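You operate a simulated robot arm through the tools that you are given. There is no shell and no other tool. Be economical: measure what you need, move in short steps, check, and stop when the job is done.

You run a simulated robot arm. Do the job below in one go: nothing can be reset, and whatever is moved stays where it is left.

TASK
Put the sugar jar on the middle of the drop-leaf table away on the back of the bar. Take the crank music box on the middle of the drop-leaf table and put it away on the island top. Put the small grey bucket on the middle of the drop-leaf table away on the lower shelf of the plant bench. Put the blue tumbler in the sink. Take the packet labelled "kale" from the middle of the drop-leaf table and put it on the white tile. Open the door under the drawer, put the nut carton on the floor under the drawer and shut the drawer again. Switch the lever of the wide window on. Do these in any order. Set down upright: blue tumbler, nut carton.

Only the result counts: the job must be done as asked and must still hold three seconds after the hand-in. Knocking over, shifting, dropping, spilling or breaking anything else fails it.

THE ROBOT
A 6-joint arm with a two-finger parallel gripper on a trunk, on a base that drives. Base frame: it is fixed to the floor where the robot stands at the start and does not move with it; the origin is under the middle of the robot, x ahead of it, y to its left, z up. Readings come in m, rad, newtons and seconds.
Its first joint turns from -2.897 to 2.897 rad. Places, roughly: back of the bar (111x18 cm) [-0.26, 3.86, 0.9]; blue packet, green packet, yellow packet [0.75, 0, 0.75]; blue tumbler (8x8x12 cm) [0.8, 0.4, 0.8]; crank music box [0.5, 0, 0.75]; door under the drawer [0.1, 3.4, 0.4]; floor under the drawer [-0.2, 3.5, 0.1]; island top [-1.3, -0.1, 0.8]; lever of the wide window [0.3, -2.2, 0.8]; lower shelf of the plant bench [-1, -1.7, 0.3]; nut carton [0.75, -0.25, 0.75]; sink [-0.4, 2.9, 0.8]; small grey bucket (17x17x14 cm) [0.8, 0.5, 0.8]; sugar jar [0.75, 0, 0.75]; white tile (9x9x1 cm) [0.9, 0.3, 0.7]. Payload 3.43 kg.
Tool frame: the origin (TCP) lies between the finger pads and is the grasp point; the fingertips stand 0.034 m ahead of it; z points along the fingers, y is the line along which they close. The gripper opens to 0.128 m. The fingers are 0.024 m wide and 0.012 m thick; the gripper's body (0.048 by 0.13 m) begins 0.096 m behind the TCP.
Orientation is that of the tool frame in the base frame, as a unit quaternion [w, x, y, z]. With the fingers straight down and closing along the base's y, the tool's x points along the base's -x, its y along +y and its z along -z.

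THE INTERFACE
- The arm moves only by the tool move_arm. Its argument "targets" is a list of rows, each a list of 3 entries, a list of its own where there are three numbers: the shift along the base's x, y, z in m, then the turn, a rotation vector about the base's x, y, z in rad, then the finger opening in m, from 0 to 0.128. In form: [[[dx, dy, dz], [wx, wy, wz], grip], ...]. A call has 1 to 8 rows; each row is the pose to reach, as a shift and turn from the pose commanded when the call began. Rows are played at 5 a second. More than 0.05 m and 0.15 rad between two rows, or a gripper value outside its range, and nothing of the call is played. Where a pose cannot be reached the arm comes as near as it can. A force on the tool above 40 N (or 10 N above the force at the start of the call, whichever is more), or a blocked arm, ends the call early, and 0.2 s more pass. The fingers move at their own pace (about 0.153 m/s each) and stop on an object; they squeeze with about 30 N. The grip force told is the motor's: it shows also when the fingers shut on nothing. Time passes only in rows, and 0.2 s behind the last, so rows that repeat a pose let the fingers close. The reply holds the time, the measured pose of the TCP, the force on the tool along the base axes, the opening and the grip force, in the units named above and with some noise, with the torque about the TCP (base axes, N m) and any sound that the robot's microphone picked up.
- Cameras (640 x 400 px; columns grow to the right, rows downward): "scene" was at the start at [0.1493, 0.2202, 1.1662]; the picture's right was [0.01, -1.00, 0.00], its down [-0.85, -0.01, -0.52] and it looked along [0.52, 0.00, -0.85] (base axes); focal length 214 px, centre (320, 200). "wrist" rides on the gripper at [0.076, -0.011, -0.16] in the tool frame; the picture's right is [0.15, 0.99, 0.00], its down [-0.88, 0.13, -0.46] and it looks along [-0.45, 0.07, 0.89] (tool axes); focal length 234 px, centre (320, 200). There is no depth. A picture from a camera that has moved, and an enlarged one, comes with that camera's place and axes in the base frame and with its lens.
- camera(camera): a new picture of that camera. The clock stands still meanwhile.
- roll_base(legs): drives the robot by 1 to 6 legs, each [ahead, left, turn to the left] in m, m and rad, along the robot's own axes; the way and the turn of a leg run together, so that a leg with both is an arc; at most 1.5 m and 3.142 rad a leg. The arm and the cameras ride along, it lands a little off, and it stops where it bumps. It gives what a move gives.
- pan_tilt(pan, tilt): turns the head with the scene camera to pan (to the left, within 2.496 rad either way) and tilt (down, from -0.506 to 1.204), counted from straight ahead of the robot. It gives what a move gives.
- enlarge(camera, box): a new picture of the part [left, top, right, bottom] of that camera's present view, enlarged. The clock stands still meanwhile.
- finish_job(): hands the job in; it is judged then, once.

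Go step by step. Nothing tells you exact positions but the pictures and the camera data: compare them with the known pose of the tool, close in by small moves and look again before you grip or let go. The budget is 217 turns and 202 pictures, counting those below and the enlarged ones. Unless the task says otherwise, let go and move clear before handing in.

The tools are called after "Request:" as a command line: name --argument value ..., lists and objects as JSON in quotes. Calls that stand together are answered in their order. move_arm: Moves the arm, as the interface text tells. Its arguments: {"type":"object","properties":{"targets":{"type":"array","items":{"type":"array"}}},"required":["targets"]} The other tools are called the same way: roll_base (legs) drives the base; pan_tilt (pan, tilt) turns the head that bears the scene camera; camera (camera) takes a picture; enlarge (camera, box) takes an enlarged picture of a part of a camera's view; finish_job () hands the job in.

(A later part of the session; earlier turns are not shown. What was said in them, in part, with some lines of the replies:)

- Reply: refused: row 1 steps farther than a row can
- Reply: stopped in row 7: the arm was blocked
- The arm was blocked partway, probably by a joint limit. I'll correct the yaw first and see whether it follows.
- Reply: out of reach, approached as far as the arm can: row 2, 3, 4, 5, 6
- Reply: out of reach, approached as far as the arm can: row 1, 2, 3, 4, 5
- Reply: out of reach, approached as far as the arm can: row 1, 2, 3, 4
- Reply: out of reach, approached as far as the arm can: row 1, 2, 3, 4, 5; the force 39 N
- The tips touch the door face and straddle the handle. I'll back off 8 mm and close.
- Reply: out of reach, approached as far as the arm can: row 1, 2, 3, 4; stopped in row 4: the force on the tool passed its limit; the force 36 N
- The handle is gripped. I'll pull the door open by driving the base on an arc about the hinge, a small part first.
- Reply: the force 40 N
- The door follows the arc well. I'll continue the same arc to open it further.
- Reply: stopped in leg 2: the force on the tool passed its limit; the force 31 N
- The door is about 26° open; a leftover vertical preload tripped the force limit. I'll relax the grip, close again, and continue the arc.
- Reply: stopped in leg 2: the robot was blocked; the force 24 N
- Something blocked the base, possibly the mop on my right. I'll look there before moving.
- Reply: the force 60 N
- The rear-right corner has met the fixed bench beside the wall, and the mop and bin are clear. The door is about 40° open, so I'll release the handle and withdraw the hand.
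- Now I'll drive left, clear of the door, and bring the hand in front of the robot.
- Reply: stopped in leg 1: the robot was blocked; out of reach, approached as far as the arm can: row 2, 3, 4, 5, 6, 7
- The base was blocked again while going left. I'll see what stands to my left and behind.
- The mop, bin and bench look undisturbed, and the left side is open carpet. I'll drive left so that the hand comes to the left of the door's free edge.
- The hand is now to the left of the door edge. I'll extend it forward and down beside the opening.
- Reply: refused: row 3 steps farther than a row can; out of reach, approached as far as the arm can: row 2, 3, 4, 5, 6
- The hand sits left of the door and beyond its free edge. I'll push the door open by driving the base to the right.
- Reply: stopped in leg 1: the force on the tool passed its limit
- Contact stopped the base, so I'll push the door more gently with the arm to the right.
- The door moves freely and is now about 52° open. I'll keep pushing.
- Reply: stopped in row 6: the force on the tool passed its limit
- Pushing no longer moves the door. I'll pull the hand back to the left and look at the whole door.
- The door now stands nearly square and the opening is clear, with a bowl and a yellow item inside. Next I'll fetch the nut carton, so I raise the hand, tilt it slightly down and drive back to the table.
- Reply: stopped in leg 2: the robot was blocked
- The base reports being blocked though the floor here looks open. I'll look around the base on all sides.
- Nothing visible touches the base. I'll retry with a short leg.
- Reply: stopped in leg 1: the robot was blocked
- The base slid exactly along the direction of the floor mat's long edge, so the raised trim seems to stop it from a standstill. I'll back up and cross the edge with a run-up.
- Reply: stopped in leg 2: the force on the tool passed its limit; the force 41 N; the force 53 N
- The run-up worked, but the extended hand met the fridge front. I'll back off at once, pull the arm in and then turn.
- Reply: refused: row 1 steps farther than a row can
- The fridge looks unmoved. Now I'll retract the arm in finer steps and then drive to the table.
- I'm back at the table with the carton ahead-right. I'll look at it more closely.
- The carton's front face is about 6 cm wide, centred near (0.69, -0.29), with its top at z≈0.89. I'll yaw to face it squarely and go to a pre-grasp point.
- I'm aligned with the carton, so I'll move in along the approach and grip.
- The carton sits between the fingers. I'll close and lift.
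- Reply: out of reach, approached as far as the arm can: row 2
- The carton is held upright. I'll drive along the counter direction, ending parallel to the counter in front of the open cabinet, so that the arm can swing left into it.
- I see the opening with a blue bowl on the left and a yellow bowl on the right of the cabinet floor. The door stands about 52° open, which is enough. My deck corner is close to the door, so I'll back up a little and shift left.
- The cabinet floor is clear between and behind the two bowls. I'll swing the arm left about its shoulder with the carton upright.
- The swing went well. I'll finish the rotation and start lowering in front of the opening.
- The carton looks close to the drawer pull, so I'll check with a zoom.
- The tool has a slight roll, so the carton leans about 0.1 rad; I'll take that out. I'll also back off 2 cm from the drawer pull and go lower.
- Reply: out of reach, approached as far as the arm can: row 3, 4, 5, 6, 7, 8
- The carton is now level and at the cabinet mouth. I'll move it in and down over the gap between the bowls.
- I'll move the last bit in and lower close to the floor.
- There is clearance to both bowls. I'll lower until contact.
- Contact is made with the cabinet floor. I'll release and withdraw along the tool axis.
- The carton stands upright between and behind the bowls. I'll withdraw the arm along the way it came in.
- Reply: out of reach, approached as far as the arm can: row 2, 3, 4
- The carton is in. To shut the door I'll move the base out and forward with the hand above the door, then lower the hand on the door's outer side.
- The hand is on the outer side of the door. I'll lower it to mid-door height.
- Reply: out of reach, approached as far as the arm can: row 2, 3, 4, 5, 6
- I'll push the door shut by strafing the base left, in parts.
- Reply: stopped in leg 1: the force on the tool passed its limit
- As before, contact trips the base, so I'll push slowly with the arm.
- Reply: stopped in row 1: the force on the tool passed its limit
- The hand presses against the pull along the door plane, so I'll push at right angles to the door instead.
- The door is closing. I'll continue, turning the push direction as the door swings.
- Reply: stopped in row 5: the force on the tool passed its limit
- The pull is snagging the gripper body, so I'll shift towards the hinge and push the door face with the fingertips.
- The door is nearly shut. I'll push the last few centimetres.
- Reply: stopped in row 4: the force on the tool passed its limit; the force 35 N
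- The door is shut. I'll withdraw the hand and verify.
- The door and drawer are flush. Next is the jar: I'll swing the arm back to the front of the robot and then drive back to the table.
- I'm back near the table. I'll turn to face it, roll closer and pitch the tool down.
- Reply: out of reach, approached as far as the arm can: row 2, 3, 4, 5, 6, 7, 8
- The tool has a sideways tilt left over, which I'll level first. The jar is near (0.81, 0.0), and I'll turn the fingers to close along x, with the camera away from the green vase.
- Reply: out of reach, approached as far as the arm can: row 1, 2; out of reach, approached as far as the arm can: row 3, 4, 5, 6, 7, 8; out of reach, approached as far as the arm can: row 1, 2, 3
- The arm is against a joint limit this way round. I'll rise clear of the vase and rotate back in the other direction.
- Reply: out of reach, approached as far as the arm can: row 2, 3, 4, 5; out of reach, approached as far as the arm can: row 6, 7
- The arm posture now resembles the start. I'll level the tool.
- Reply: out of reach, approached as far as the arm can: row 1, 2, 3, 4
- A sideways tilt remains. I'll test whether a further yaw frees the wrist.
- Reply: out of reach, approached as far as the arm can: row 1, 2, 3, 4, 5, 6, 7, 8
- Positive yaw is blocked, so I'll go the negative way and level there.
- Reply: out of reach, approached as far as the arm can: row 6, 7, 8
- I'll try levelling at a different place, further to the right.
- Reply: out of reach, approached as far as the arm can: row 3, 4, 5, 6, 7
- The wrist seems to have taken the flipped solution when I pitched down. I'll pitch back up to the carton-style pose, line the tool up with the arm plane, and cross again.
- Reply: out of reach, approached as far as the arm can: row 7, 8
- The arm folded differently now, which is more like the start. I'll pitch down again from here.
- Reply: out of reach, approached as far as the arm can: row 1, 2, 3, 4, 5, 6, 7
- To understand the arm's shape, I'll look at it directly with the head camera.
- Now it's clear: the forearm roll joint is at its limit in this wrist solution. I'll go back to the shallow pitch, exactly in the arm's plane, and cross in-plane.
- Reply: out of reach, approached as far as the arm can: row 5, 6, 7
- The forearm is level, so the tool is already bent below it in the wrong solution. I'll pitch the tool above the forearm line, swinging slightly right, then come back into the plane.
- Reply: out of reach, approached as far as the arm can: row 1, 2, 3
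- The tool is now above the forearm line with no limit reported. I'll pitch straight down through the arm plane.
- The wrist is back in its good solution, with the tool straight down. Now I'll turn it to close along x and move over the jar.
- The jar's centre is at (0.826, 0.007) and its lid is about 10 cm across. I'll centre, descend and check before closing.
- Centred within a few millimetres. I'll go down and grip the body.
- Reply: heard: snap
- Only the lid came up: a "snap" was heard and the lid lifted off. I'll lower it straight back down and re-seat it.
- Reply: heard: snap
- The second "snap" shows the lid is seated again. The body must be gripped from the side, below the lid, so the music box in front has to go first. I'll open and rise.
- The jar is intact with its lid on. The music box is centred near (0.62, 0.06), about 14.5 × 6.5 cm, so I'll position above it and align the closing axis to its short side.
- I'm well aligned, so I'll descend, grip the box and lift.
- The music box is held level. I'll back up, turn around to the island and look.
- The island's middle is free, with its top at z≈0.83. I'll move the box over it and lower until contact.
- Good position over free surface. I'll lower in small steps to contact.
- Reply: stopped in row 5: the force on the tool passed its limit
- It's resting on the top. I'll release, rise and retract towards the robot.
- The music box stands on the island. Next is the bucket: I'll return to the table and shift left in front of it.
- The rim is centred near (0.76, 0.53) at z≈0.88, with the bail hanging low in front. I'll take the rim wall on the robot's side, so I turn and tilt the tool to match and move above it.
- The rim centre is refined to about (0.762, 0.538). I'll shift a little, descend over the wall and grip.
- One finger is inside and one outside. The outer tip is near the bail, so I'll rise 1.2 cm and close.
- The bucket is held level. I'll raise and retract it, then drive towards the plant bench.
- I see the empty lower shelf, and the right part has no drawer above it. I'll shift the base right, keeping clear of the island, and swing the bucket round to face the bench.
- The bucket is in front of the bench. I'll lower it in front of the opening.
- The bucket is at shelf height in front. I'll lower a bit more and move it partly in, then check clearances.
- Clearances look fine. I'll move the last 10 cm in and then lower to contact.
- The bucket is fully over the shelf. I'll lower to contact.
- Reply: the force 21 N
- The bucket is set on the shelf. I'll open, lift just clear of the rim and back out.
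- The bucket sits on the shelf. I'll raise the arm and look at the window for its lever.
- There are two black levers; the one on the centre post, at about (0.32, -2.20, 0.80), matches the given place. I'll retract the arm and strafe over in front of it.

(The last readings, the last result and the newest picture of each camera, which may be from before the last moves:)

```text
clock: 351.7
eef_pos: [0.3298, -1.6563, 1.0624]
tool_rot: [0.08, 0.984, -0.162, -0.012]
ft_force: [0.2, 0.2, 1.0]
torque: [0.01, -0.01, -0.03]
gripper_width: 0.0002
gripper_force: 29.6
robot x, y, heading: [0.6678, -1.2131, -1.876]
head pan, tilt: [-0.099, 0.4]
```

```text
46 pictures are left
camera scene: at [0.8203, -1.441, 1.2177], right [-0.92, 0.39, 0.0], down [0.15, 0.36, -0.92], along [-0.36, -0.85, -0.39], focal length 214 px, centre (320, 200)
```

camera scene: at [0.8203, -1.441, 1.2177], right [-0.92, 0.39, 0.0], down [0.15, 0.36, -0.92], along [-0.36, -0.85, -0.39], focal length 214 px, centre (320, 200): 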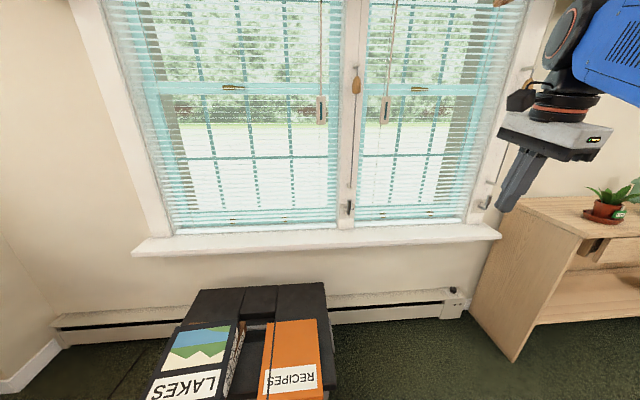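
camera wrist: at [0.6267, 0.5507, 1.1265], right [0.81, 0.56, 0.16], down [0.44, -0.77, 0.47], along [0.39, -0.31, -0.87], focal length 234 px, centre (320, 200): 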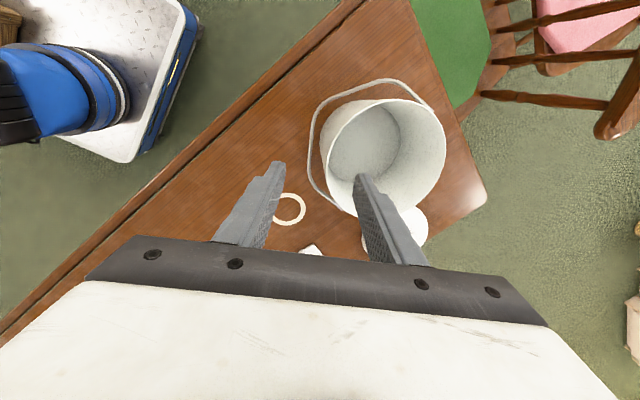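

Request:
enlarge --camera "scene" --box '[325, 180, 375, 225]'

```text
8.89 times, centred on (350, 202) of scene
camera zoom: at [0.8203, -1.441, 1.2177], right [-0.92, 0.39, 0.0], down [0.15, 0.36, -0.92], along [-0.36, -0.85, -0.39], focal length 1906 px, centre (53, 178)
```

zoom: 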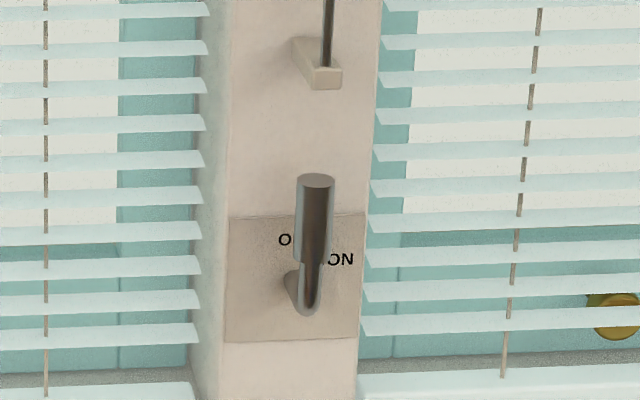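

The labels read OFF on the left, behind the lever, and ON to its right, so I'll push the lever to the right with closed fingers. First I turn the hand flat to the wall and approach on the lever's left side.

Request:
move_arm --targets '[[[0.01, -0.02, 0], [0.0071, 0.022, 0.1409], 0.0], [[0.02, -0.04, 0], [0.0143, 0.044, 0.2818], 0.0], [[0.03, -0.06, 0], [0.0214, 0.066, 0.4227], 0.0], [[0.04, -0.08, 0], [0.0285, 0.088, 0.5636], 0.0], [[0.05, -0.1, 0], [0.0357, 0.11, 0.7045], 0.0], [[0.06, -0.12, 0], [0.0428, 0.132, 0.8455], 0.0], [[0.07, -0.14, 0], [0.05, 0.154, 0.9864], 0.0], [[0.08, -0.16, 0], [0.0571, 0.176, 1.1273], 0.0]]'

Request:
move_arm --targets '[[[0.015, -0.035, 0], [0.0071, 0.022, 0.1409], 0.0], [[0.03, -0.07, -0.01], [0.0143, 0.044, 0.2818], 0.0], [[0.045, -0.105, -0.02], [0.0214, 0.066, 0.4227], 0.0], [[0.06, -0.14, -0.04], [0.0214, 0.066, 0.4227], 0.0], [[0.065, -0.173, -0.07], [0.0214, 0.066, 0.4227], 0.0], [[0.065, -0.173, -0.11], [0.0214, 0.066, 0.4227], 0.0], [[0.065, -0.173, -0.15], [0.0214, 0.066, 0.4227], 0.0]]'

Request:
camera --camera "wrist"

Request:
enlarge --camera "scene" --box '[270, 130, 430, 230]'

```text
clock: 353.5
eef_pos: [0.409, -1.8166, 1.0633]
tool_rot: [0.061, 0.915, 0.396, -0.054]
ft_force: [-0.6, 0.3, -0.4]
torque: [-0.03, 0.03, 0.01]
gripper_width: 0.0001
gripper_force: 30.3
robot x, y, heading: [0.6657, -1.2156, -1.871]
head pan, tilt: [-0.099, 0.4]
```

```text
clock: 355.1
eef_pos: [0.4739, -1.9883, 0.9123]
tool_rot: [0.048, 0.809, 0.582, -0.065]
ft_force: [-0.6, -0.1, -0.6]
torque: [-0.02, -0.01, 0.01]
gripper_width: 0.0
gripper_force: 30.2
robot x, y, heading: [0.6692, -1.2155, -1.868]
head pan, tilt: [-0.099, 0.4]
```

```text
44 pictures are left
camera wrist: at [0.4966, -1.8898, 1.056], right [0.98, -0.18, -0.02], down [-0.13, -0.79, 0.59], along [-0.12, -0.58, -0.81], focal length 234 px, centre (320, 200)
```

wrist: 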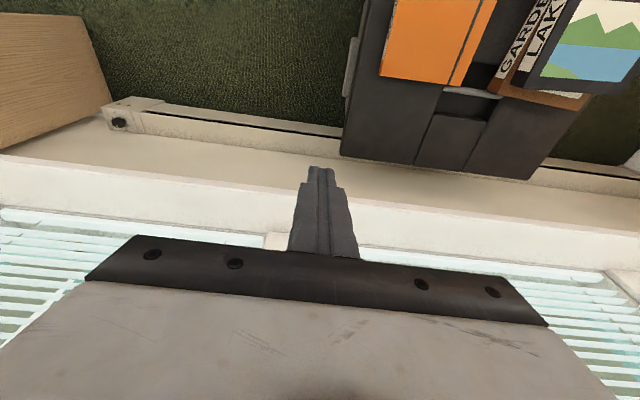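

```text
4.00 times, centred on (350, 180) of scene
camera zoom: at [0.8203, -1.4409, 1.2177], right [-0.92, 0.39, 0.0], down [0.15, 0.36, -0.92], along [-0.36, -0.85, -0.39], focal length 858 px, centre (200, 280)
```

zoom: 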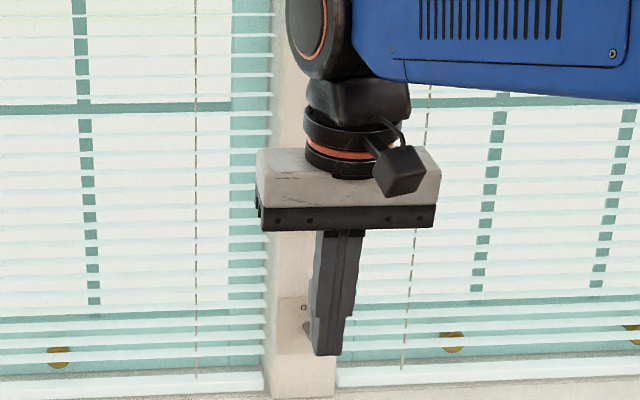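

The hand is in front of the post. I'll move in beside the lever, on its left.

Request:
move_arm --targets '[[[-0.012, -0.038, -0.005], [0, 0, 0], 0.0], [[-0.024, -0.076, -0.01], [0, 0, 0], 0.0], [[-0.036, -0.114, -0.02], [0, 0, 0], 0.0], [[-0.047, -0.148, -0.04], [0, 0, 0], 0.0], [[-0.055, -0.172, -0.06], [0, 0, 0], 0.0]]'

Request:
enlarge --camera "scene" --box '[310, 160, 390, 230]'

Request:
camera --camera "wrist"

```text
clock: 356.3
eef_pos: [0.4193, -2.1606, 0.8525]
tool_rot: [0.05, 0.809, 0.582, -0.066]
ft_force: [0.2, -0.2, 0.7]
torque: [-0.03, 0.01, 0.02]
gripper_width: 0.0
gripper_force: 30.4
robot x, y, heading: [0.6681, -1.2156, -1.862]
head pan, tilt: [-0.099, 0.4]
```

```text
5.71 times, centred on (350, 195) of scene
camera zoom: at [0.8203, -1.4406, 1.2177], right [-0.92, 0.39, 0.0], down [0.15, 0.36, -0.92], along [-0.36, -0.85, -0.39], focal length 1226 px, centre (149, 229)
```

zoom: 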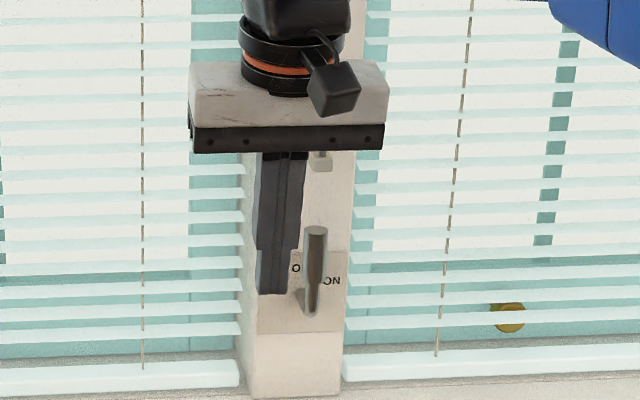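

```text
41 pictures are left
camera wrist: at [0.441, -2.062, 0.9957], right [0.98, -0.18, -0.02], down [-0.13, -0.79, 0.59], along [-0.12, -0.58, -0.8], focal length 234 px, centre (320, 200)
```

wrist: 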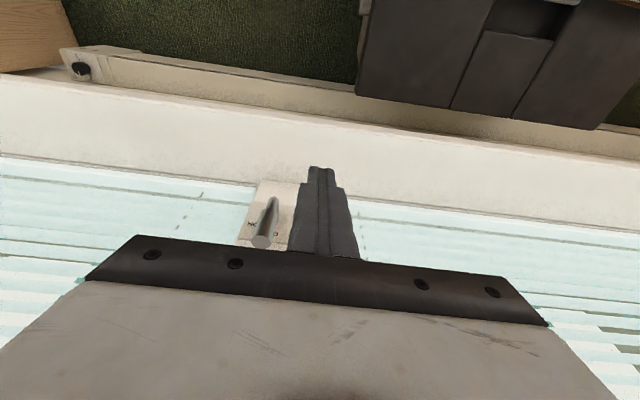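

The finger is just left of the lever handle. I'll push it to the right.

Request:
move_arm --targets '[[[-0.0095, 0.003, 0], [0, 0, 0], 0.0], [[-0.019, 0.006, 0], [0, 0, 0], 0.0], [[-0.0286, 0.0092, 0], [0, 0, 0], 0.0], [[-0.038, 0.0122, 0], [0, 0, 0], 0.0], [[-0.0476, 0.0153, 0], [0, 0, 0], 0.0], [[-0.057, 0.0183, 0], [0, 0, 0], 0.0], [[-0.0666, 0.0214, 0], [0, 0, 0], 0.0]]'

Request:
enlarge --camera "scene" --box '[310, 160, 390, 230]'

```text
clock: 357.9
eef_pos: [0.3524, -2.14, 0.8543]
tool_rot: [0.048, 0.809, 0.582, -0.066]
ft_force: [-0.5, 0.0, 0.0]
torque: [-0.02, -0.02, -0.01]
gripper_width: 0.0002
gripper_force: 30.3
robot x, y, heading: [0.6696, -1.2118, -1.865]
head pan, tilt: [-0.099, 0.4]
```

```text
5.71 times, centred on (350, 195) of scene
camera zoom: at [0.8202, -1.4411, 1.2177], right [-0.92, 0.39, 0.0], down [0.15, 0.36, -0.92], along [-0.36, -0.85, -0.39], focal length 1226 px, centre (149, 229)
```

zoom: 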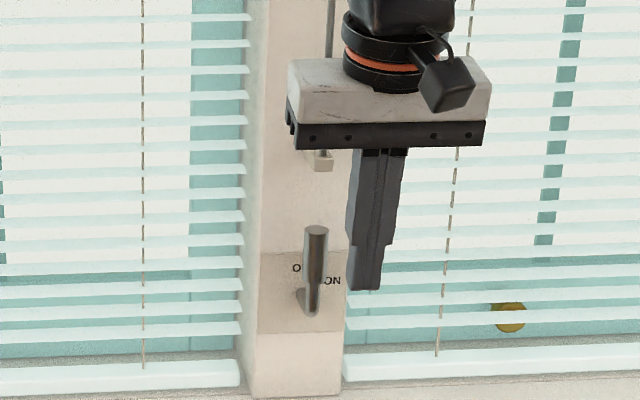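

The finger passed in front of the lever without touching it. I'll go back to the left side, move closer to the wall and repeat.

Request:
move_arm --targets '[[[0.033, -0.0107, 0], [0, 0, 0], 0.0], [[0.0666, -0.0214, 0], [0, 0, 0], 0.0], [[0.0615, -0.0375, 0], [0, 0, 0], 0.0], [[0.056, -0.0545, 0], [0, 0, 0], 0.0], [[0.0535, -0.0625, 0], [0, 0, 0], 0.0]]'

Request:
camera --camera "wrist"

```text
clock: 359.1
eef_pos: [0.406, -2.2026, 0.8522]
tool_rot: [0.048, 0.809, 0.582, -0.066]
ft_force: [0.1, -0.7, -0.1]
torque: [0.01, 0.01, -0.01]
gripper_width: 0.0
gripper_force: 29.8
robot x, y, heading: [0.6697, -1.217, -1.871]
head pan, tilt: [-0.099, 0.4]
```

```text
39 pictures are left
camera wrist: at [0.4291, -2.1036, 0.996], right [0.98, -0.18, -0.02], down [-0.13, -0.79, 0.59], along [-0.12, -0.58, -0.81], focal length 234 px, centre (320, 200)
```

wrist: 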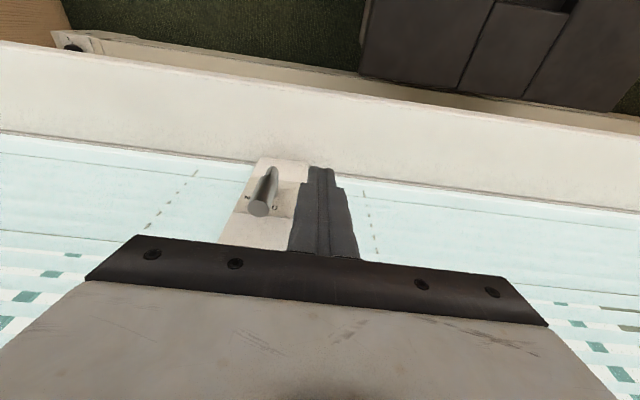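

The lever tip is at about a 2 cm greater depth. I'll lean the hand back a bit more, go 2 cm closer and push right.

Request:
move_arm --targets '[[[0, 0, 0], [-0.095, 0.03, 0], 0.0], [[0, 0, 0], [-0.19, 0.061, 0], 0.0], [[-0.006, -0.018, -0.004], [-0.19, 0.061, 0], 0.0]]'

Request:
move_arm --targets '[[[-0.0095, 0.003, 0], [0, 0, 0], 0.0], [[-0.019, 0.006, 0], [0, 0, 0], 0.0], [[-0.0286, 0.0092, 0], [0, 0, 0], 0.0], [[-0.038, 0.0122, 0], [0, 0, 0], 0.0], [[-0.0476, 0.0153, 0], [0, 0, 0], 0.0], [[-0.057, 0.0183, 0], [0, 0, 0], 0.0], [[-0.0666, 0.0214, 0], [0, 0, 0], 0.0]]'

Request:
enlarge --camera "scene" --box '[310, 160, 390, 230]'

```text
clock: 359.9
eef_pos: [0.4004, -2.2218, 0.8489]
tool_rot: [0.107, 0.799, 0.574, -0.145]
ft_force: [0.3, 0.4, 0.4]
torque: [0.0, -0.02, -0.01]
gripper_width: 0.0
gripper_force: 29.8
robot x, y, heading: [0.6701, -1.213, -1.865]
head pan, tilt: [-0.099, 0.4]
```

```text
clock: 361.5
eef_pos: [0.3332, -2.198, 0.8475]
tool_rot: [0.108, 0.799, 0.574, -0.145]
ft_force: [-0.6, -0.5, 0.1]
torque: [0.02, 0.0, 0.0]
gripper_width: 0.0
gripper_force: 30.4
robot x, y, heading: [0.6673, -1.2145, -1.867]
head pan, tilt: [-0.099, 0.4]
```

```text
5.71 times, centred on (350, 195) of scene
camera zoom: at [0.8202, -1.4411, 1.2177], right [-0.92, 0.39, 0.0], down [0.15, 0.36, -0.92], along [-0.36, -0.85, -0.39], focal length 1226 px, centre (149, 229)
```

zoom: 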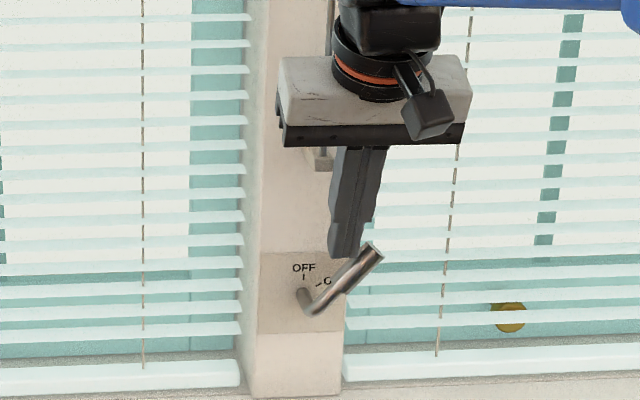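

The lever has swung over to the right, towards ON. I'll nudge it a little further to its stop and look.

Request:
move_arm --targets '[[[-0.0095, 0.003, -0.004], [0, 0, 0], 0.0], [[-0.019, 0.006, -0.008], [0, 0, 0], 0.0], [[-0.0286, 0.0092, -0.012], [0, 0, 0], 0.0]]'

Request:
enlarge --camera "scene" --box '[310, 160, 390, 230]'

```text
clock: 362.3
eef_pos: [0.3049, -2.19, 0.8354]
tool_rot: [0.108, 0.799, 0.574, -0.145]
ft_force: [1.2, -0.4, 1.0]
torque: [-0.02, -0.05, 0.0]
gripper_width: 0.0
gripper_force: 29.8
robot x, y, heading: [0.6685, -1.2156, -1.87]
head pan, tilt: [-0.099, 0.4]
```

```text
5.71 times, centred on (350, 195) of scene
camera zoom: at [0.8202, -1.4411, 1.2177], right [-0.92, 0.39, 0.0], down [0.15, 0.36, -0.92], along [-0.36, -0.85, -0.39], focal length 1226 px, centre (149, 229)
```

zoom: 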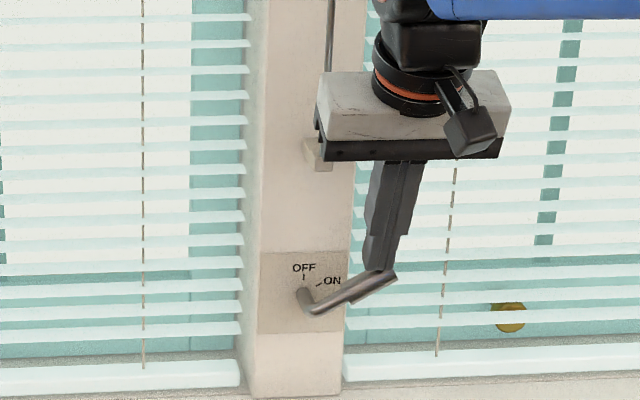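

The ON mark is now visible and the lever is a bit beyond it. I'll back the finger off and see where the lever rests.

Request:
move_arm --targets '[[[0.0, 0.0, 0.02], [0, 0, 0], 0.0], [[0.006, 0.019, 0.04], [0, 0, 0], 0.0], [[0.018, 0.057, 0.05], [0, 0, 0], 0.0], [[0.03, 0.095, 0.06], [0, 0, 0], 0.0]]'

Request:
enlarge --camera "scene" --box '[325, 190, 385, 230]'

```text
clock: 363.3
eef_pos: [0.3346, -2.0952, 0.8954]
tool_rot: [0.107, 0.799, 0.574, -0.145]
ft_force: [0.3, 0.4, -0.7]
torque: [0.05, -0.04, 0.0]
gripper_width: 0.0001
gripper_force: 29.6
robot x, y, heading: [0.6705, -1.2151, -1.867]
head pan, tilt: [-0.099, 0.4]
```

```text
10.00 times, centred on (355, 210) of scene
camera zoom: at [0.8201, -1.4415, 1.2176], right [-0.92, 0.39, 0.0], down [0.15, 0.36, -0.92], along [-0.36, -0.85, -0.39], focal length 2145 px, centre (-30, 100)
```

zoom: 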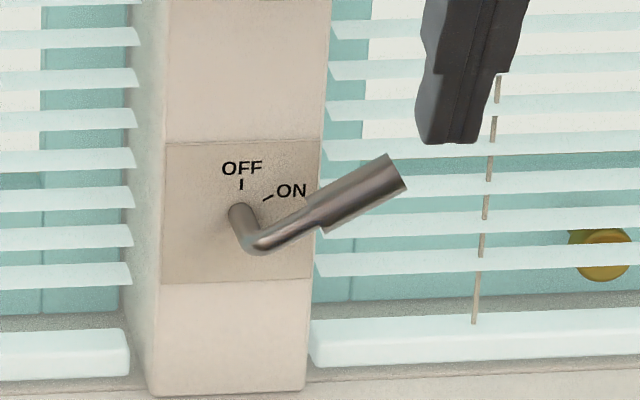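

The lever lines up with the ON mark. Now for the jar: I'll withdraw the arm and drive back to the table.

Request:
move_arm --targets '[[[0.013, 0.04, 0.02], [0, 0, 0], 0.0], [[0.026, 0.08, 0.04], [0, 0, 0], 0.0], [[0.039, 0.12, 0.06], [0, 0, 0], 0.0], [[0.052, 0.16, 0.09], [0, 0, 0], 0.0], [[0.064, 0.2, 0.11], [0, 0, 0], 0.0], [[0.076, 0.238, 0.13], [0, 0, 0], 0.0]]'

Request:
roll_base --legs '[[0, -1.0, 0], [0, 0, 1.868], [0, 0.9, 0], [0.15, 0, 0]]'

Request:
pan_tilt --pan 0 --tilt 0.8

Request:
camera --camera "scene"

```text
refused: row 4 steps farther than a row can; nothing moved
```

```text
clock: 378.2
eef_pos: [0.8141, -0.103, 0.8975]
tool_rot: [0.18, 0.021, 0.984, -0.001]
ft_force: [0.0, 1.2, 0.4]
torque: [-0.02, -0.02, 0.02]
gripper_width: 0.0002
gripper_force: 29.8
robot x, y, heading: [-0.1254, -0.0284, -0.016]
head pan, tilt: [-0.099, 0.4]
```

```text
clock: 379.1
eef_pos: [0.8138, -0.103, 0.8963]
tool_rot: [0.18, 0.02, 0.983, -0.001]
ft_force: [-0.2, 0.2, -0.1]
torque: [-0.03, -0.02, 0.0]
gripper_width: 0.0
gripper_force: 29.3
robot x, y, heading: [-0.1236, -0.0271, -0.014]
head pan, tilt: [0.0, 0.799]
```

```text
35 pictures are left
camera scene: at [0.0396, 0.1896, 1.1826], right [-0.01, -1.0, 0.0], down [-0.72, 0.01, -0.7], along [0.7, -0.01, -0.72], focal length 214 px, centre (320, 200)
```

scene: 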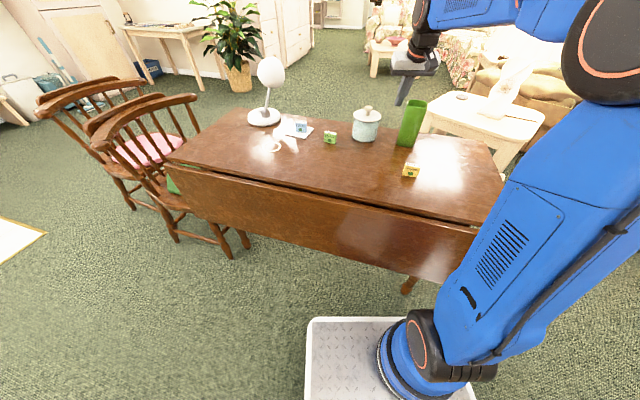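

The arm retract was refused, so the hand travelled extended. I must check that nothing on the table was touched, especially the vase.

Request:
enlarge --camera "scene" --box '[300, 60, 460, 190]'

Request:
camera --camera "wrist"

```text
3.08 times, centred on (380, 125) of scene
camera zoom: at [0.0396, 0.1896, 1.1826], right [-0.01, -1.0, 0.0], down [-0.72, 0.01, -0.7], along [0.7, -0.01, -0.72], focal length 660 px, centre (135, 431)
```

zoom: 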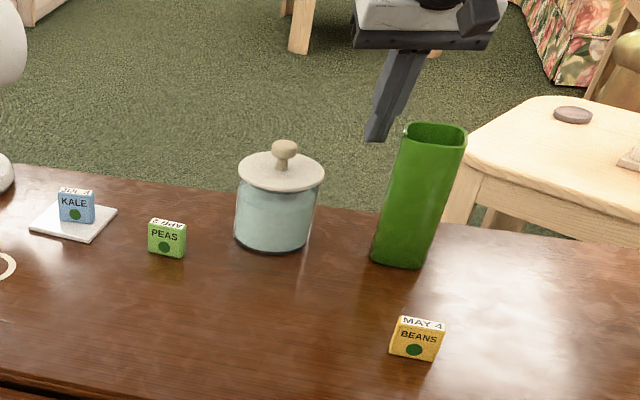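

```text
33 pictures are left
camera wrist: at [0.6875, -0.1088, 1.0169], right [-0.1, 0.99, -0.05], down [0.67, 0.1, 0.74], along [0.74, 0.04, -0.67], focal length 234 px, centre (320, 200)
```

wrist: 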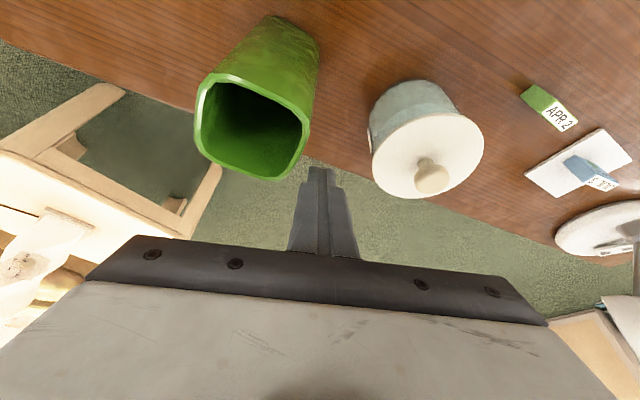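

The vase and jar are where they were; the hand just passed between them. I'll lift straight up, draw back and pitch the tool up for a side grip.

Request:
move_arm --targets '[[[0, 0, 0.04], [0, 0, 0], 0.0], [[0, 0, 0.08], [0, 0, 0], 0.0], [[0, 0, 0.12], [0, 0, 0], 0.0], [[-0.03, 0.02, 0.14], [0, 0, 0], 0.0], [[-0.07, 0.04, 0.14], [0, 0, 0], 0.0], [[-0.11, 0.06, 0.14], [0, 0, 0], 0.04], [[-0.15, 0.08, 0.14], [0, 0, 0], 0.08], [[-0.19, 0.1, 0.14], [0, 0, 0], 0.128]]'

Request:
move_arm --targets '[[[0.005, 0, -0.02], [0, -0.12, 0], 0.128], [[0.01, 0.004, -0.04], [0, -0.24, 0], 0.128], [[0.015, 0.008, -0.07], [0, -0.36, 0], 0.128], [[0.02, 0.01, -0.1], [0, -0.48, 0], 0.128], [[0.02, 0.011, -0.13], [0, -0.6, 0], 0.128], [[0.02, 0.011, -0.17], [0, -0.6, 0], 0.128], [[0.02, 0.011, -0.21], [0, -0.6, 0], 0.128]]'

Request:
camera --camera "wrist"

```text
clock: 380.9
eef_pos: [0.6247, -0.004, 1.0372]
tool_rot: [0.179, 0.021, 0.984, -0.002]
ft_force: [0.4, 0.3, -0.1]
torque: [0.02, 0.03, 0.02]
gripper_width: 0.1279
gripper_force: 0.1
robot x, y, heading: [-0.1295, -0.0278, -0.013]
head pan, tilt: [0.0, 0.799]
```

```text
clock: 382.5
eef_pos: [0.6438, 0.008, 0.8272]
tool_rot: [0.463, 0.021, 0.886, 0.004]
ft_force: [-0.2, 0.9, 0.1]
torque: [0.02, 0.01, -0.01]
gripper_width: 0.128
gripper_force: 0.1
robot x, y, heading: [-0.1269, -0.0258, -0.012]
head pan, tilt: [0.0, 0.799]
```

```text
32 pictures are left
camera wrist: at [0.4699, 0.0014, 0.8537], right [-0.05, 0.99, -0.09], down [0.13, 0.1, 0.99], along [0.99, 0.04, -0.14], focal length 234 px, centre (320, 200)
```

wrist: 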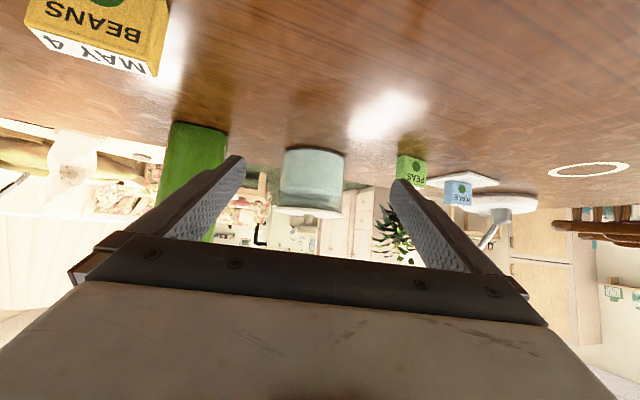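

The body is about 9 cm wide, centred at y≈0. I'll lower, slide in below the lid level and check.

Request:
move_arm --targets '[[[0.005, -0.004, -0.022], [0, 0, 0], 0.128], [[0.015, -0.008, -0.044], [0, 0, 0], 0.128], [[0.055, -0.008, -0.044], [0, 0, 0], 0.128], [[0.095, -0.008, -0.044], [0, 0, 0], 0.128], [[0.13, -0.008, -0.044], [0, 0, 0], 0.128]]'

Request:
camera --camera "wrist"

Request:
enlarge --camera "scene" --box '[300, 70, 460, 190]'

```text
clock: 383.7
eef_pos: [0.7735, -0.0007, 0.7815]
tool_rot: [0.463, 0.02, 0.886, 0.005]
ft_force: [-0.2, 0.4, 0.6]
torque: [0.01, 0.06, 0.01]
gripper_width: 0.1281
gripper_force: 0.1
robot x, y, heading: [-0.128, -0.0277, -0.016]
head pan, tilt: [0.0, 0.799]
```

```text
31 pictures are left
camera wrist: at [0.6005, -0.007, 0.8096], right [-0.05, 0.99, -0.09], down [0.13, 0.1, 0.99], along [0.99, 0.04, -0.14], focal length 234 px, centre (320, 200)
```

wrist: 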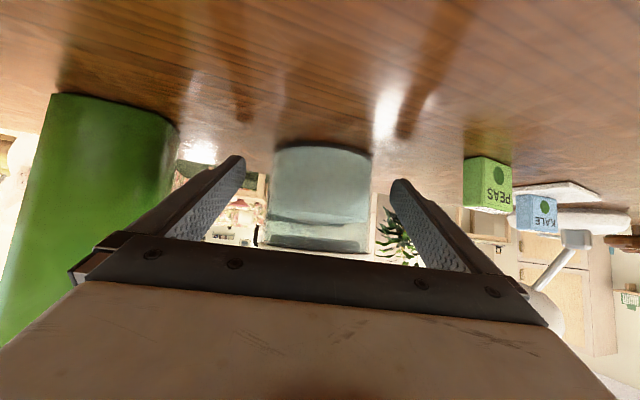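

```text
3.33 times, centred on (380, 130) of scene
camera zoom: at [0.0393, 0.1895, 1.1826], right [-0.01, -1.0, 0.0], down [-0.72, 0.01, -0.7], along [0.7, -0.01, -0.72], focal length 715 px, centre (120, 433)
```

zoom: 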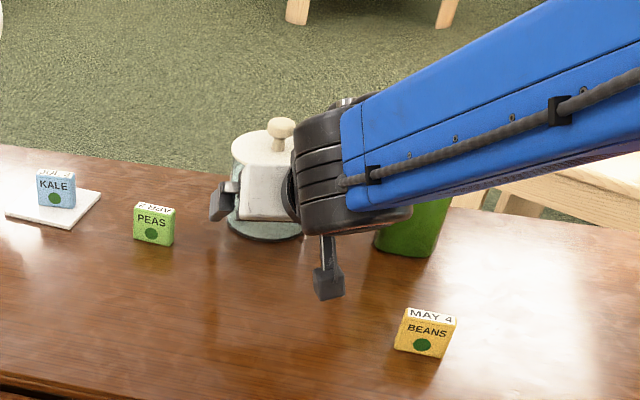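

The jar is centred between the fingers. I'll advance the last 4 cm, close on the body and lift slightly.

Request:
move_arm --targets '[[[0.022, 0.0, 0], [0, 0, 0], 0.128], [[0.042, 0.0, 0], [0, 0, 0], 0.128], [[0.042, 0, 0], [0, 0, 0], 0.1], [[0.042, 0, 0], [0, 0, 0], 0.06], [[0.042, 0, 0], [0, 0, 0], 0.06], [[0.042, 0, 0.0], [0, 0, 0], 0.06]]'

Request:
move_arm --targets '[[[0.0, 0.0, 0.02], [0, 0, 0], 0.06], [[0.0, 0.0, 0.05], [0, 0, 0], 0.06]]'

Request:
enlarge --camera "scene" --box '[300, 70, 460, 190]'

```text
clock: 385.1
eef_pos: [0.8154, -0.0003, 0.7832]
tool_rot: [0.463, 0.02, 0.886, 0.005]
ft_force: [3.0, 0.3, 4.9]
torque: [-0.38, -0.1, 0.19]
gripper_width: 0.0954
gripper_force: 30.2
robot x, y, heading: [-0.1226, -0.028, -0.014]
head pan, tilt: [0.0, 0.799]
```

```text
clock: 385.7
eef_pos: [0.8142, -0.0005, 0.8322]
tool_rot: [0.462, 0.02, 0.887, 0.005]
ft_force: [0.9, 0.2, -5.8]
torque: [0.01, 0.04, 0.01]
gripper_width: 0.095
gripper_force: 29.6
robot x, y, heading: [-0.1262, -0.0292, -0.014]
head pan, tilt: [0.0, 0.799]
```

```text
3.33 times, centred on (380, 130) of scene
camera zoom: at [0.0398, 0.1896, 1.1825], right [-0.01, -1.0, 0.0], down [-0.72, 0.01, -0.7], along [0.7, -0.01, -0.72], focal length 715 px, centre (120, 433)
```

zoom: 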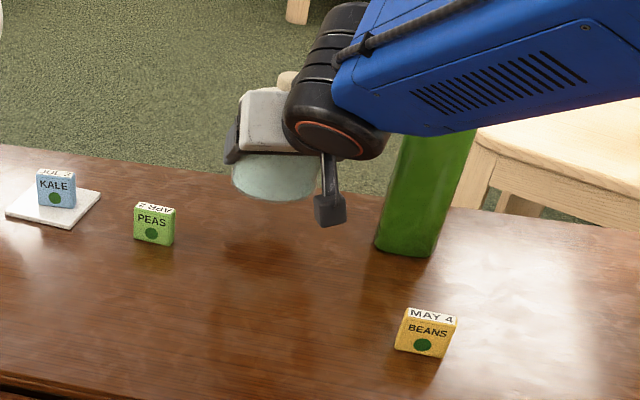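

The whole jar is up, with its lid on. I'll raise and retract it, then drive to the bar.

Request:
move_arm --targets '[[[0, 0, 0.04], [0, 0, 0], 0.06], [[0, 0, 0.08], [0, 0, 0], 0.06], [[0, 0, 0.12], [0, 0, 0], 0.06], [[0, 0, 0.16], [0, 0, 0], 0.06], [[-0.02, 0, 0.2], [0, 0, 0], 0.06], [[-0.05, 0, 0.23], [0, 0, 0], 0.06], [[-0.08, 0, 0.26], [0, 0, 0], 0.06], [[-0.11, 0, 0.28], [0, 0, 0], 0.06]]'

Request:
move_arm --targets '[[[-0.04, 0, 0.0], [0, 0, 0], 0.06], [[-0.08, 0, 0.0], [0, 0, 0], 0.06], [[-0.11, 0, 0.0], [0, 0, 0], 0.06]]'

Request:
camera --camera "scene"

```text
clock: 387.5
eef_pos: [0.706, 0.0006, 1.1109]
tool_rot: [0.463, 0.02, 0.886, 0.005]
ft_force: [1.0, 0.6, -7.2]
torque: [-0.01, 0.02, -0.02]
gripper_width: 0.0948
gripper_force: 29.8
robot x, y, heading: [-0.1258, -0.028, -0.018]
head pan, tilt: [0.0, 0.799]
```

```text
clock: 388.3
eef_pos: [0.5941, 0.0008, 1.1114]
tool_rot: [0.462, 0.02, 0.887, 0.004]
ft_force: [0.7, -0.5, -6.1]
torque: [0.0, 0.03, -0.01]
gripper_width: 0.0947
gripper_force: 30.3
robot x, y, heading: [-0.1264, -0.0282, -0.014]
head pan, tilt: [0.0, 0.799]
```

```text
28 pictures are left
camera scene: at [0.0399, 0.1897, 1.1825], right [-0.01, -1.0, 0.0], down [-0.72, 0.01, -0.7], along [0.7, -0.01, -0.72], focal length 214 px, centre (320, 200)
```

scene: 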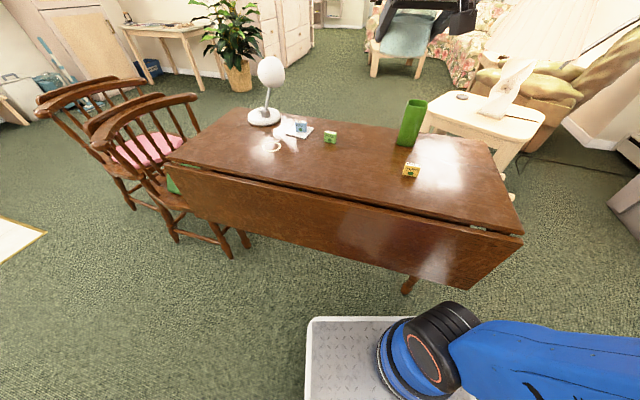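

The table is in order and the jar is held high. Now I'll drive to the bar along the counter line.

Request:
roll_base --legs '[[-0.18, 0.04, 0], [0, 0, 1.276], [1.35, 0, 0], [1.5, 0, 0], [0.6, 0, 0]]'

Request:
pan_tilt --pan 1.2 --tilt 0.6

Request:
camera --camera "scene"

```text
clock: 409.4
eef_pos: [0.9029, 4.0034, 1.1125]
tool_rot: [0.368, -0.514, 0.722, 0.281]
ft_force: [-0.5, 0.3, -6.0]
torque: [-0.07, 0.0, 0.02]
gripper_width: 0.0951
gripper_force: 30.0
robot x, y, heading: [0.7242, 3.3043, 1.27]
head pan, tilt: [0.0, 0.799]
```

```text
clock: 410.8
eef_pos: [0.9009, 4.0035, 1.1112]
tool_rot: [0.368, -0.514, 0.722, 0.281]
ft_force: [0.8, 0.2, -5.7]
torque: [-0.05, 0.01, -0.01]
gripper_width: 0.0949
gripper_force: 29.4
robot x, y, heading: [0.7251, 3.3047, 1.268]
head pan, tilt: [1.201, 0.6]
```

```text
27 pictures are left
camera scene: at [0.4687, 3.5017, 1.2024], right [0.62, 0.78, 0.0], down [0.44, -0.35, -0.82], along [-0.64, 0.52, -0.57], focal length 214 px, centre (320, 200)
```

scene: 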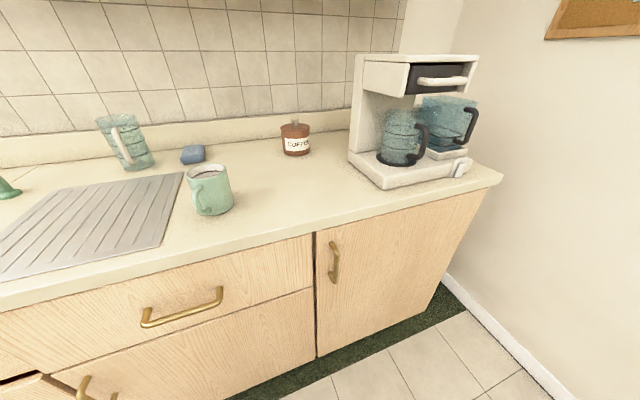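

I see a free spot on the back strip between the sponge and the coffee can, at about a = 1.035 along the wall. I'll back up a little, turn to face the counter, and shift right.

Request:
roll_base --legs '[[-0.2, 0, 0], [0, 0, 1.562], [0, -0.2, 0]]'

Request:
pan_tilt --pan -0.2 --tilt 0.5

Request:
camera --camera "scene"

```text
clock: 417.4
eef_pos: [0.0258, 3.4863, 1.1106]
tool_rot: [-0.062, 0.874, -0.149, -0.458]
ft_force: [0.5, 0.2, -5.7]
torque: [-0.06, -0.08, -0.02]
gripper_width: 0.0946
gripper_force: 29.7
robot x, y, heading: [0.7243, 3.3072, 2.838]
head pan, tilt: [1.201, 0.6]
```

```text
clock: 418.9
eef_pos: [0.0269, 3.4847, 1.108]
tool_rot: [-0.063, 0.874, -0.149, -0.459]
ft_force: [0.0, 0.2, -5.3]
torque: [-0.04, -0.04, 0.04]
gripper_width: 0.0948
gripper_force: 30.0
robot x, y, heading: [0.721, 3.3062, 2.831]
head pan, tilt: [-0.201, 0.499]
```

```text
26 pictures are left
camera scene: at [0.5019, 3.1632, 1.2115], right [0.49, 0.87, 0.0], down [0.42, -0.23, -0.88], along [-0.77, 0.43, -0.48], focal length 214 px, centre (320, 200)
```

scene: 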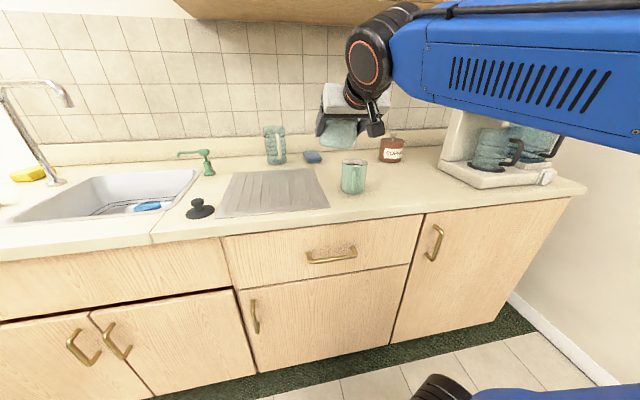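

I'll move the jar right to line up with the free spot, then in over the counter above mug height.

Request:
move_arm --targets '[[[0.0134, 0.0417, 0], [0, 0, 0], 0.06], [[0.0267, 0.0835, 0], [0, 0, 0], 0.06], [[0.04, 0.125, 0], [0, 0, 0], 0.06], [[0.0525, 0.164, 0], [0, 0, 0], 0.06], [[0.0125, 0.177, -0.005], [0, 0, 0], 0.06], [[-0.0275, 0.19, -0.01], [0, 0, 0], 0.06], [[-0.0675, 0.203, -0.015], [0, 0, 0], 0.06], [[-0.1075, 0.216, -0.02], [0, 0, 0], 0.06]]'

Request:
move_arm --targets '[[[-0.04, 0.013, 0], [0, 0, 0], 0.06], [[-0.08, 0.026, -0.005], [0, 0, 0], 0.06], [[-0.12, 0.039, -0.015], [0, 0, 0], 0.06], [[-0.155, 0.05, -0.03], [0, 0, 0], 0.06]]'

Request:
camera --camera "scene"

Request:
camera --camera "wrist"

```text
clock: 420.7
eef_pos: [-0.0821, 3.7032, 1.0907]
tool_rot: [-0.063, 0.873, -0.149, -0.46]
ft_force: [0.0, -1.7, -4.7]
torque: [0.01, -0.05, 0.01]
gripper_width: 0.0945
gripper_force: 29.9
robot x, y, heading: [0.7205, 3.3068, 2.832]
head pan, tilt: [-0.201, 0.499]
```

```text
clock: 421.7
eef_pos: [-0.2354, 3.7504, 1.0613]
tool_rot: [-0.062, 0.873, -0.148, -0.46]
ft_force: [1.1, -0.6, -4.3]
torque: [-0.01, -0.12, -0.02]
gripper_width: 0.0947
gripper_force: 29.7
robot x, y, heading: [0.7207, 3.3083, 2.837]
head pan, tilt: [-0.201, 0.499]
```

```text
25 pictures are left
camera scene: at [0.5023, 3.1632, 1.2116], right [0.49, 0.87, 0.0], down [0.42, -0.23, -0.88], along [-0.77, 0.43, -0.48], focal length 214 px, centre (320, 200)
```

scene: 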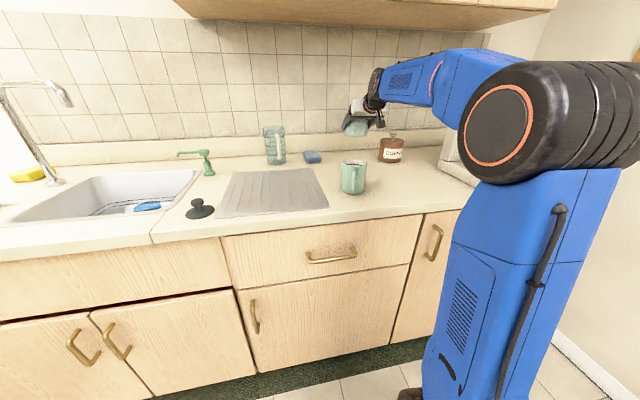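

```text
24 pictures are left
camera wrist: at [-0.0645, 3.707, 1.0881], right [-0.24, -0.97, -0.09], down [-0.15, -0.06, 0.99], along [-0.96, 0.25, -0.14], focal length 234 px, centre (320, 200)
```

wrist: 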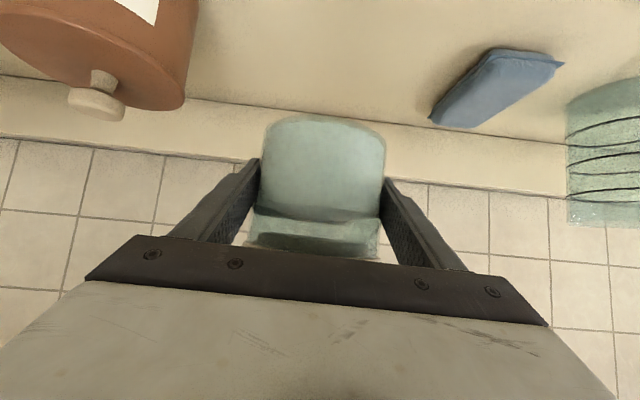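

The jar is over the free spot, slightly nearer the coffee can. I'll shift 1 cm left, go a bit deeper, and lower.

Request:
move_arm --targets '[[[-0.022, 0.0007, 0], [0, 0, 0], 0.06], [[-0.0437, 0.0014, 0], [0, 0, 0], 0.06], [[-0.0437, 0.0014, -0.04], [0, 0, 0], 0.06], [[-0.0437, 0.0014, -0.08], [0, 0, 0], 0.06]]'

Request:
camera --camera "wrist"

Request:
enlarge --camera "scene" --box '[280, 80, 440, 200]'

```text
clock: 422.7
eef_pos: [-0.2807, 3.7515, 0.9795]
tool_rot: [-0.062, 0.874, -0.149, -0.458]
ft_force: [0.0, 0.2, -5.0]
torque: [-0.02, -0.06, -0.01]
gripper_width: 0.0948
gripper_force: 29.6
robot x, y, heading: [0.7221, 3.3076, 2.836]
head pan, tilt: [-0.201, 0.499]
```

```text
23 pictures are left
camera wrist: at [-0.1097, 3.7083, 1.0066], right [-0.24, -0.97, -0.09], down [-0.16, -0.06, 0.99], along [-0.96, 0.25, -0.14], focal length 234 px, centre (320, 200)
```

wrist: 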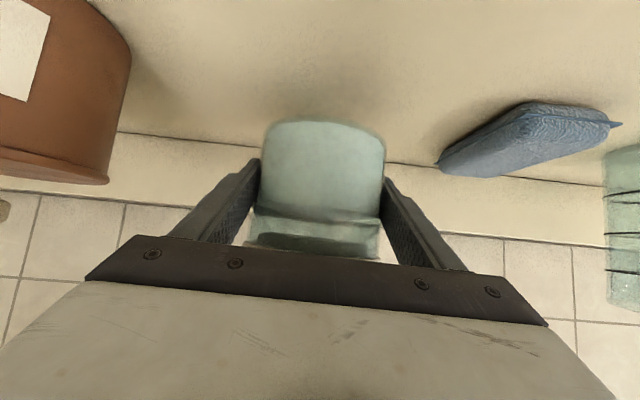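

```text
3.33 times, centred on (360, 140) of scene
camera zoom: at [0.502, 3.1633, 1.2115], right [0.49, 0.87, 0.0], down [0.42, -0.23, -0.88], along [-0.77, 0.43, -0.48], focal length 715 px, centre (187, 400)
```

zoom: 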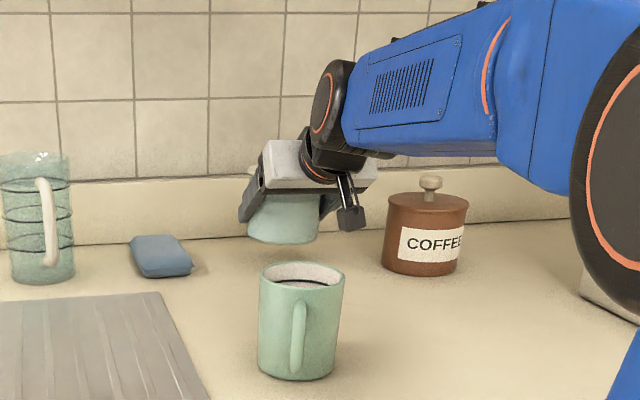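

There is clear space all round. I'll lower to contact.

Request:
move_arm --targets '[[[0, 0, -0.015], [0, 0, 0], 0.06], [[0, 0, -0.028], [0, 0, 0], 0.06], [[0, 0, -0.035], [0, 0, 0], 0.06], [[0, 0, -0.04], [0, 0, 0], 0.06]]'

```text
clock: 423.7
eef_pos: [-0.2795, 3.7511, 0.9424]
tool_rot: [-0.064, 0.872, -0.149, -0.461]
ft_force: [-2.1, -2.5, 17.0]
torque: [0.83, -0.32, -0.06]
gripper_width: 0.0953
gripper_force: 29.4
robot x, y, heading: [0.7247, 3.3031, 2.835]
head pan, tilt: [-0.201, 0.499]
```

Contact is made. I'll release, back straight out below the lid, then rise.

Request:
move_arm --targets '[[[0, 0, 0.002], [0, 0, 0], 0.105], [[0, 0, 0.002], [0, 0, 0], 0.12], [[0, 0, 0.002], [0, 0, 0], 0.122], [[0.029, -0.009, 0.002], [0, 0, 0], 0.122], [[0.062, -0.02, 0.002], [0, 0, 0], 0.122], [[0.095, -0.03, 0.002], [0, 0, 0], 0.122], [[0.12, -0.038, 0.002], [0, 0, 0], 0.122]]'

Request:
camera --camera "wrist"

```text
clock: 425.3
eef_pos: [-0.1603, 3.7147, 0.9417]
tool_rot: [-0.063, 0.874, -0.149, -0.458]
ft_force: [-0.1, 0.0, -0.9]
torque: [0.0, 0.01, 0.02]
gripper_width: 0.1221
gripper_force: 0.1
robot x, y, heading: [0.7225, 3.3069, 2.832]
head pan, tilt: [-0.201, 0.499]
```

```text
21 pictures are left
camera wrist: at [0.0102, 3.671, 0.9693], right [-0.24, -0.97, -0.09], down [-0.16, -0.06, 0.99], along [-0.96, 0.25, -0.14], focal length 234 px, centre (320, 200)
```

wrist: 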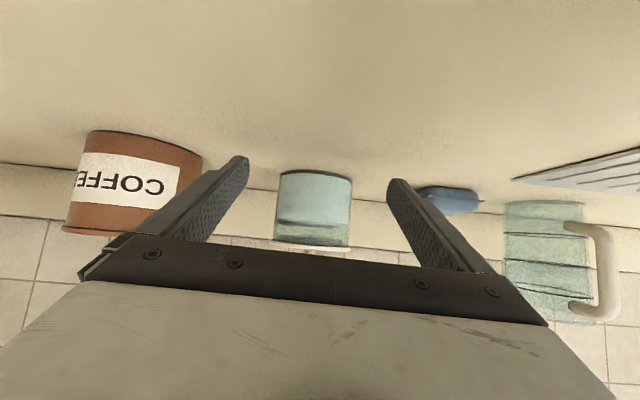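

The jar stands freely on the back of the bar. I'll rise and withdraw.

Request:
move_arm --targets '[[[0, 0, 0.04], [0, 0, 0], 0.1], [[0, 0, 0.08], [0, 0, 0], 0.06], [[0, 0, 0.12], [0, 0, 0], 0.03], [[0.03, -0.01, 0.15], [0, 0, 0], 0.0], [[0.07, -0.022, 0.16], [0, 0, 0], 0.0], [[0.115, -0.036, 0.16], [0, 0, 0], 0.0], [[0.16, -0.05, 0.16], [0, 0, 0], 0.0], [[0.2, -0.064, 0.16], [0, 0, 0], 0.0]]'

Request:
roll_base --legs '[[-0.2, 0, 0]]'

Request:
pan_tilt --pan -0.1 --tilt 0.5

Request:
camera --camera "scene"

```text
clock: 427.1
eef_pos: [0.0391, 3.6513, 1.1012]
tool_rot: [-0.062, 0.874, -0.15, -0.458]
ft_force: [0.3, 0.5, -0.7]
torque: [0.0, 0.01, 0.02]
gripper_width: 0.0
gripper_force: 30.2
robot x, y, heading: [0.7248, 3.3043, 2.83]
head pan, tilt: [-0.201, 0.499]
```

```text
clock: 428.7
eef_pos: [0.2287, 3.5901, 1.102]
tool_rot: [-0.062, 0.873, -0.148, -0.46]
ft_force: [1.0, -1.3, -0.1]
torque: [0.0, 0.02, 0.03]
gripper_width: 0.0
gripper_force: 30.3
robot x, y, heading: [0.9126, 3.2448, 2.835]
head pan, tilt: [-0.201, 0.499]
```

```text
clock: 429.4
eef_pos: [0.2277, 3.5891, 1.1008]
tool_rot: [-0.062, 0.874, -0.148, -0.459]
ft_force: [-0.3, -0.4, -0.3]
torque: [-0.01, 0.02, -0.01]
gripper_width: 0.0
gripper_force: 29.6
robot x, y, heading: [0.9149, 3.2401, 2.832]
head pan, tilt: [-0.099, 0.499]
```

```text
20 pictures are left
camera scene: at [0.6888, 3.0944, 1.2115], right [0.39, 0.92, 0.0], down [0.44, -0.19, -0.88], along [-0.81, 0.35, -0.48], focal length 214 px, centre (320, 200)
```

scene: 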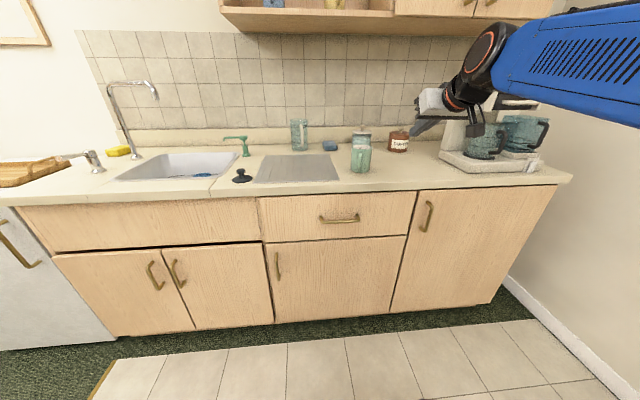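

All tasks appear done; one last check of the counter.

Request:
enlarge --camera "scene" --box '[100, 70, 440, 290]'

```text
1.82 times, centred on (270, 180) of scene
camera zoom: at [0.6888, 3.0944, 1.2115], right [0.39, 0.92, 0.0], down [0.44, -0.19, -0.88], along [-0.81, 0.35, -0.48], focal length 390 px, centre (411, 236)
```

zoom: 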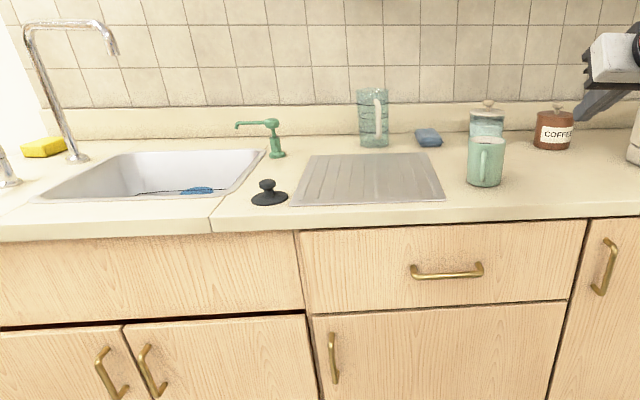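

The jar with its lid stands at the back of the bar, the door and drawer are shut, and the tumbler is in the sink. I'm handing in.

Request:
finish_job

```text
The job is handed in.
```

I did all seven tasks and handed the job in. My last pictures show each item where you asked.

- **Sugar jar:** on the back of the bar. The lid snapped off on my first grip and I pressed it back on until it snapped.
- **Crank music box:** on the island top.
- **Small grey bucket:** on the lower shelf of the plant bench.
- **Blue tumbler:** upright in the sink.
- **Kale packet:** on the white tile.
- **Nut carton:** upright on the cabinet floor. I shut the door again; the drawer above it was never opened.
- **Wide window lever:** lined up with the ON mark. There were two levers; I used the one matching the position you gave.

Twice something else could have been disturbed. The gripper bumped the fridge front while I was driving, and the base touched the bench by the wall. I saw no sign that either moved.
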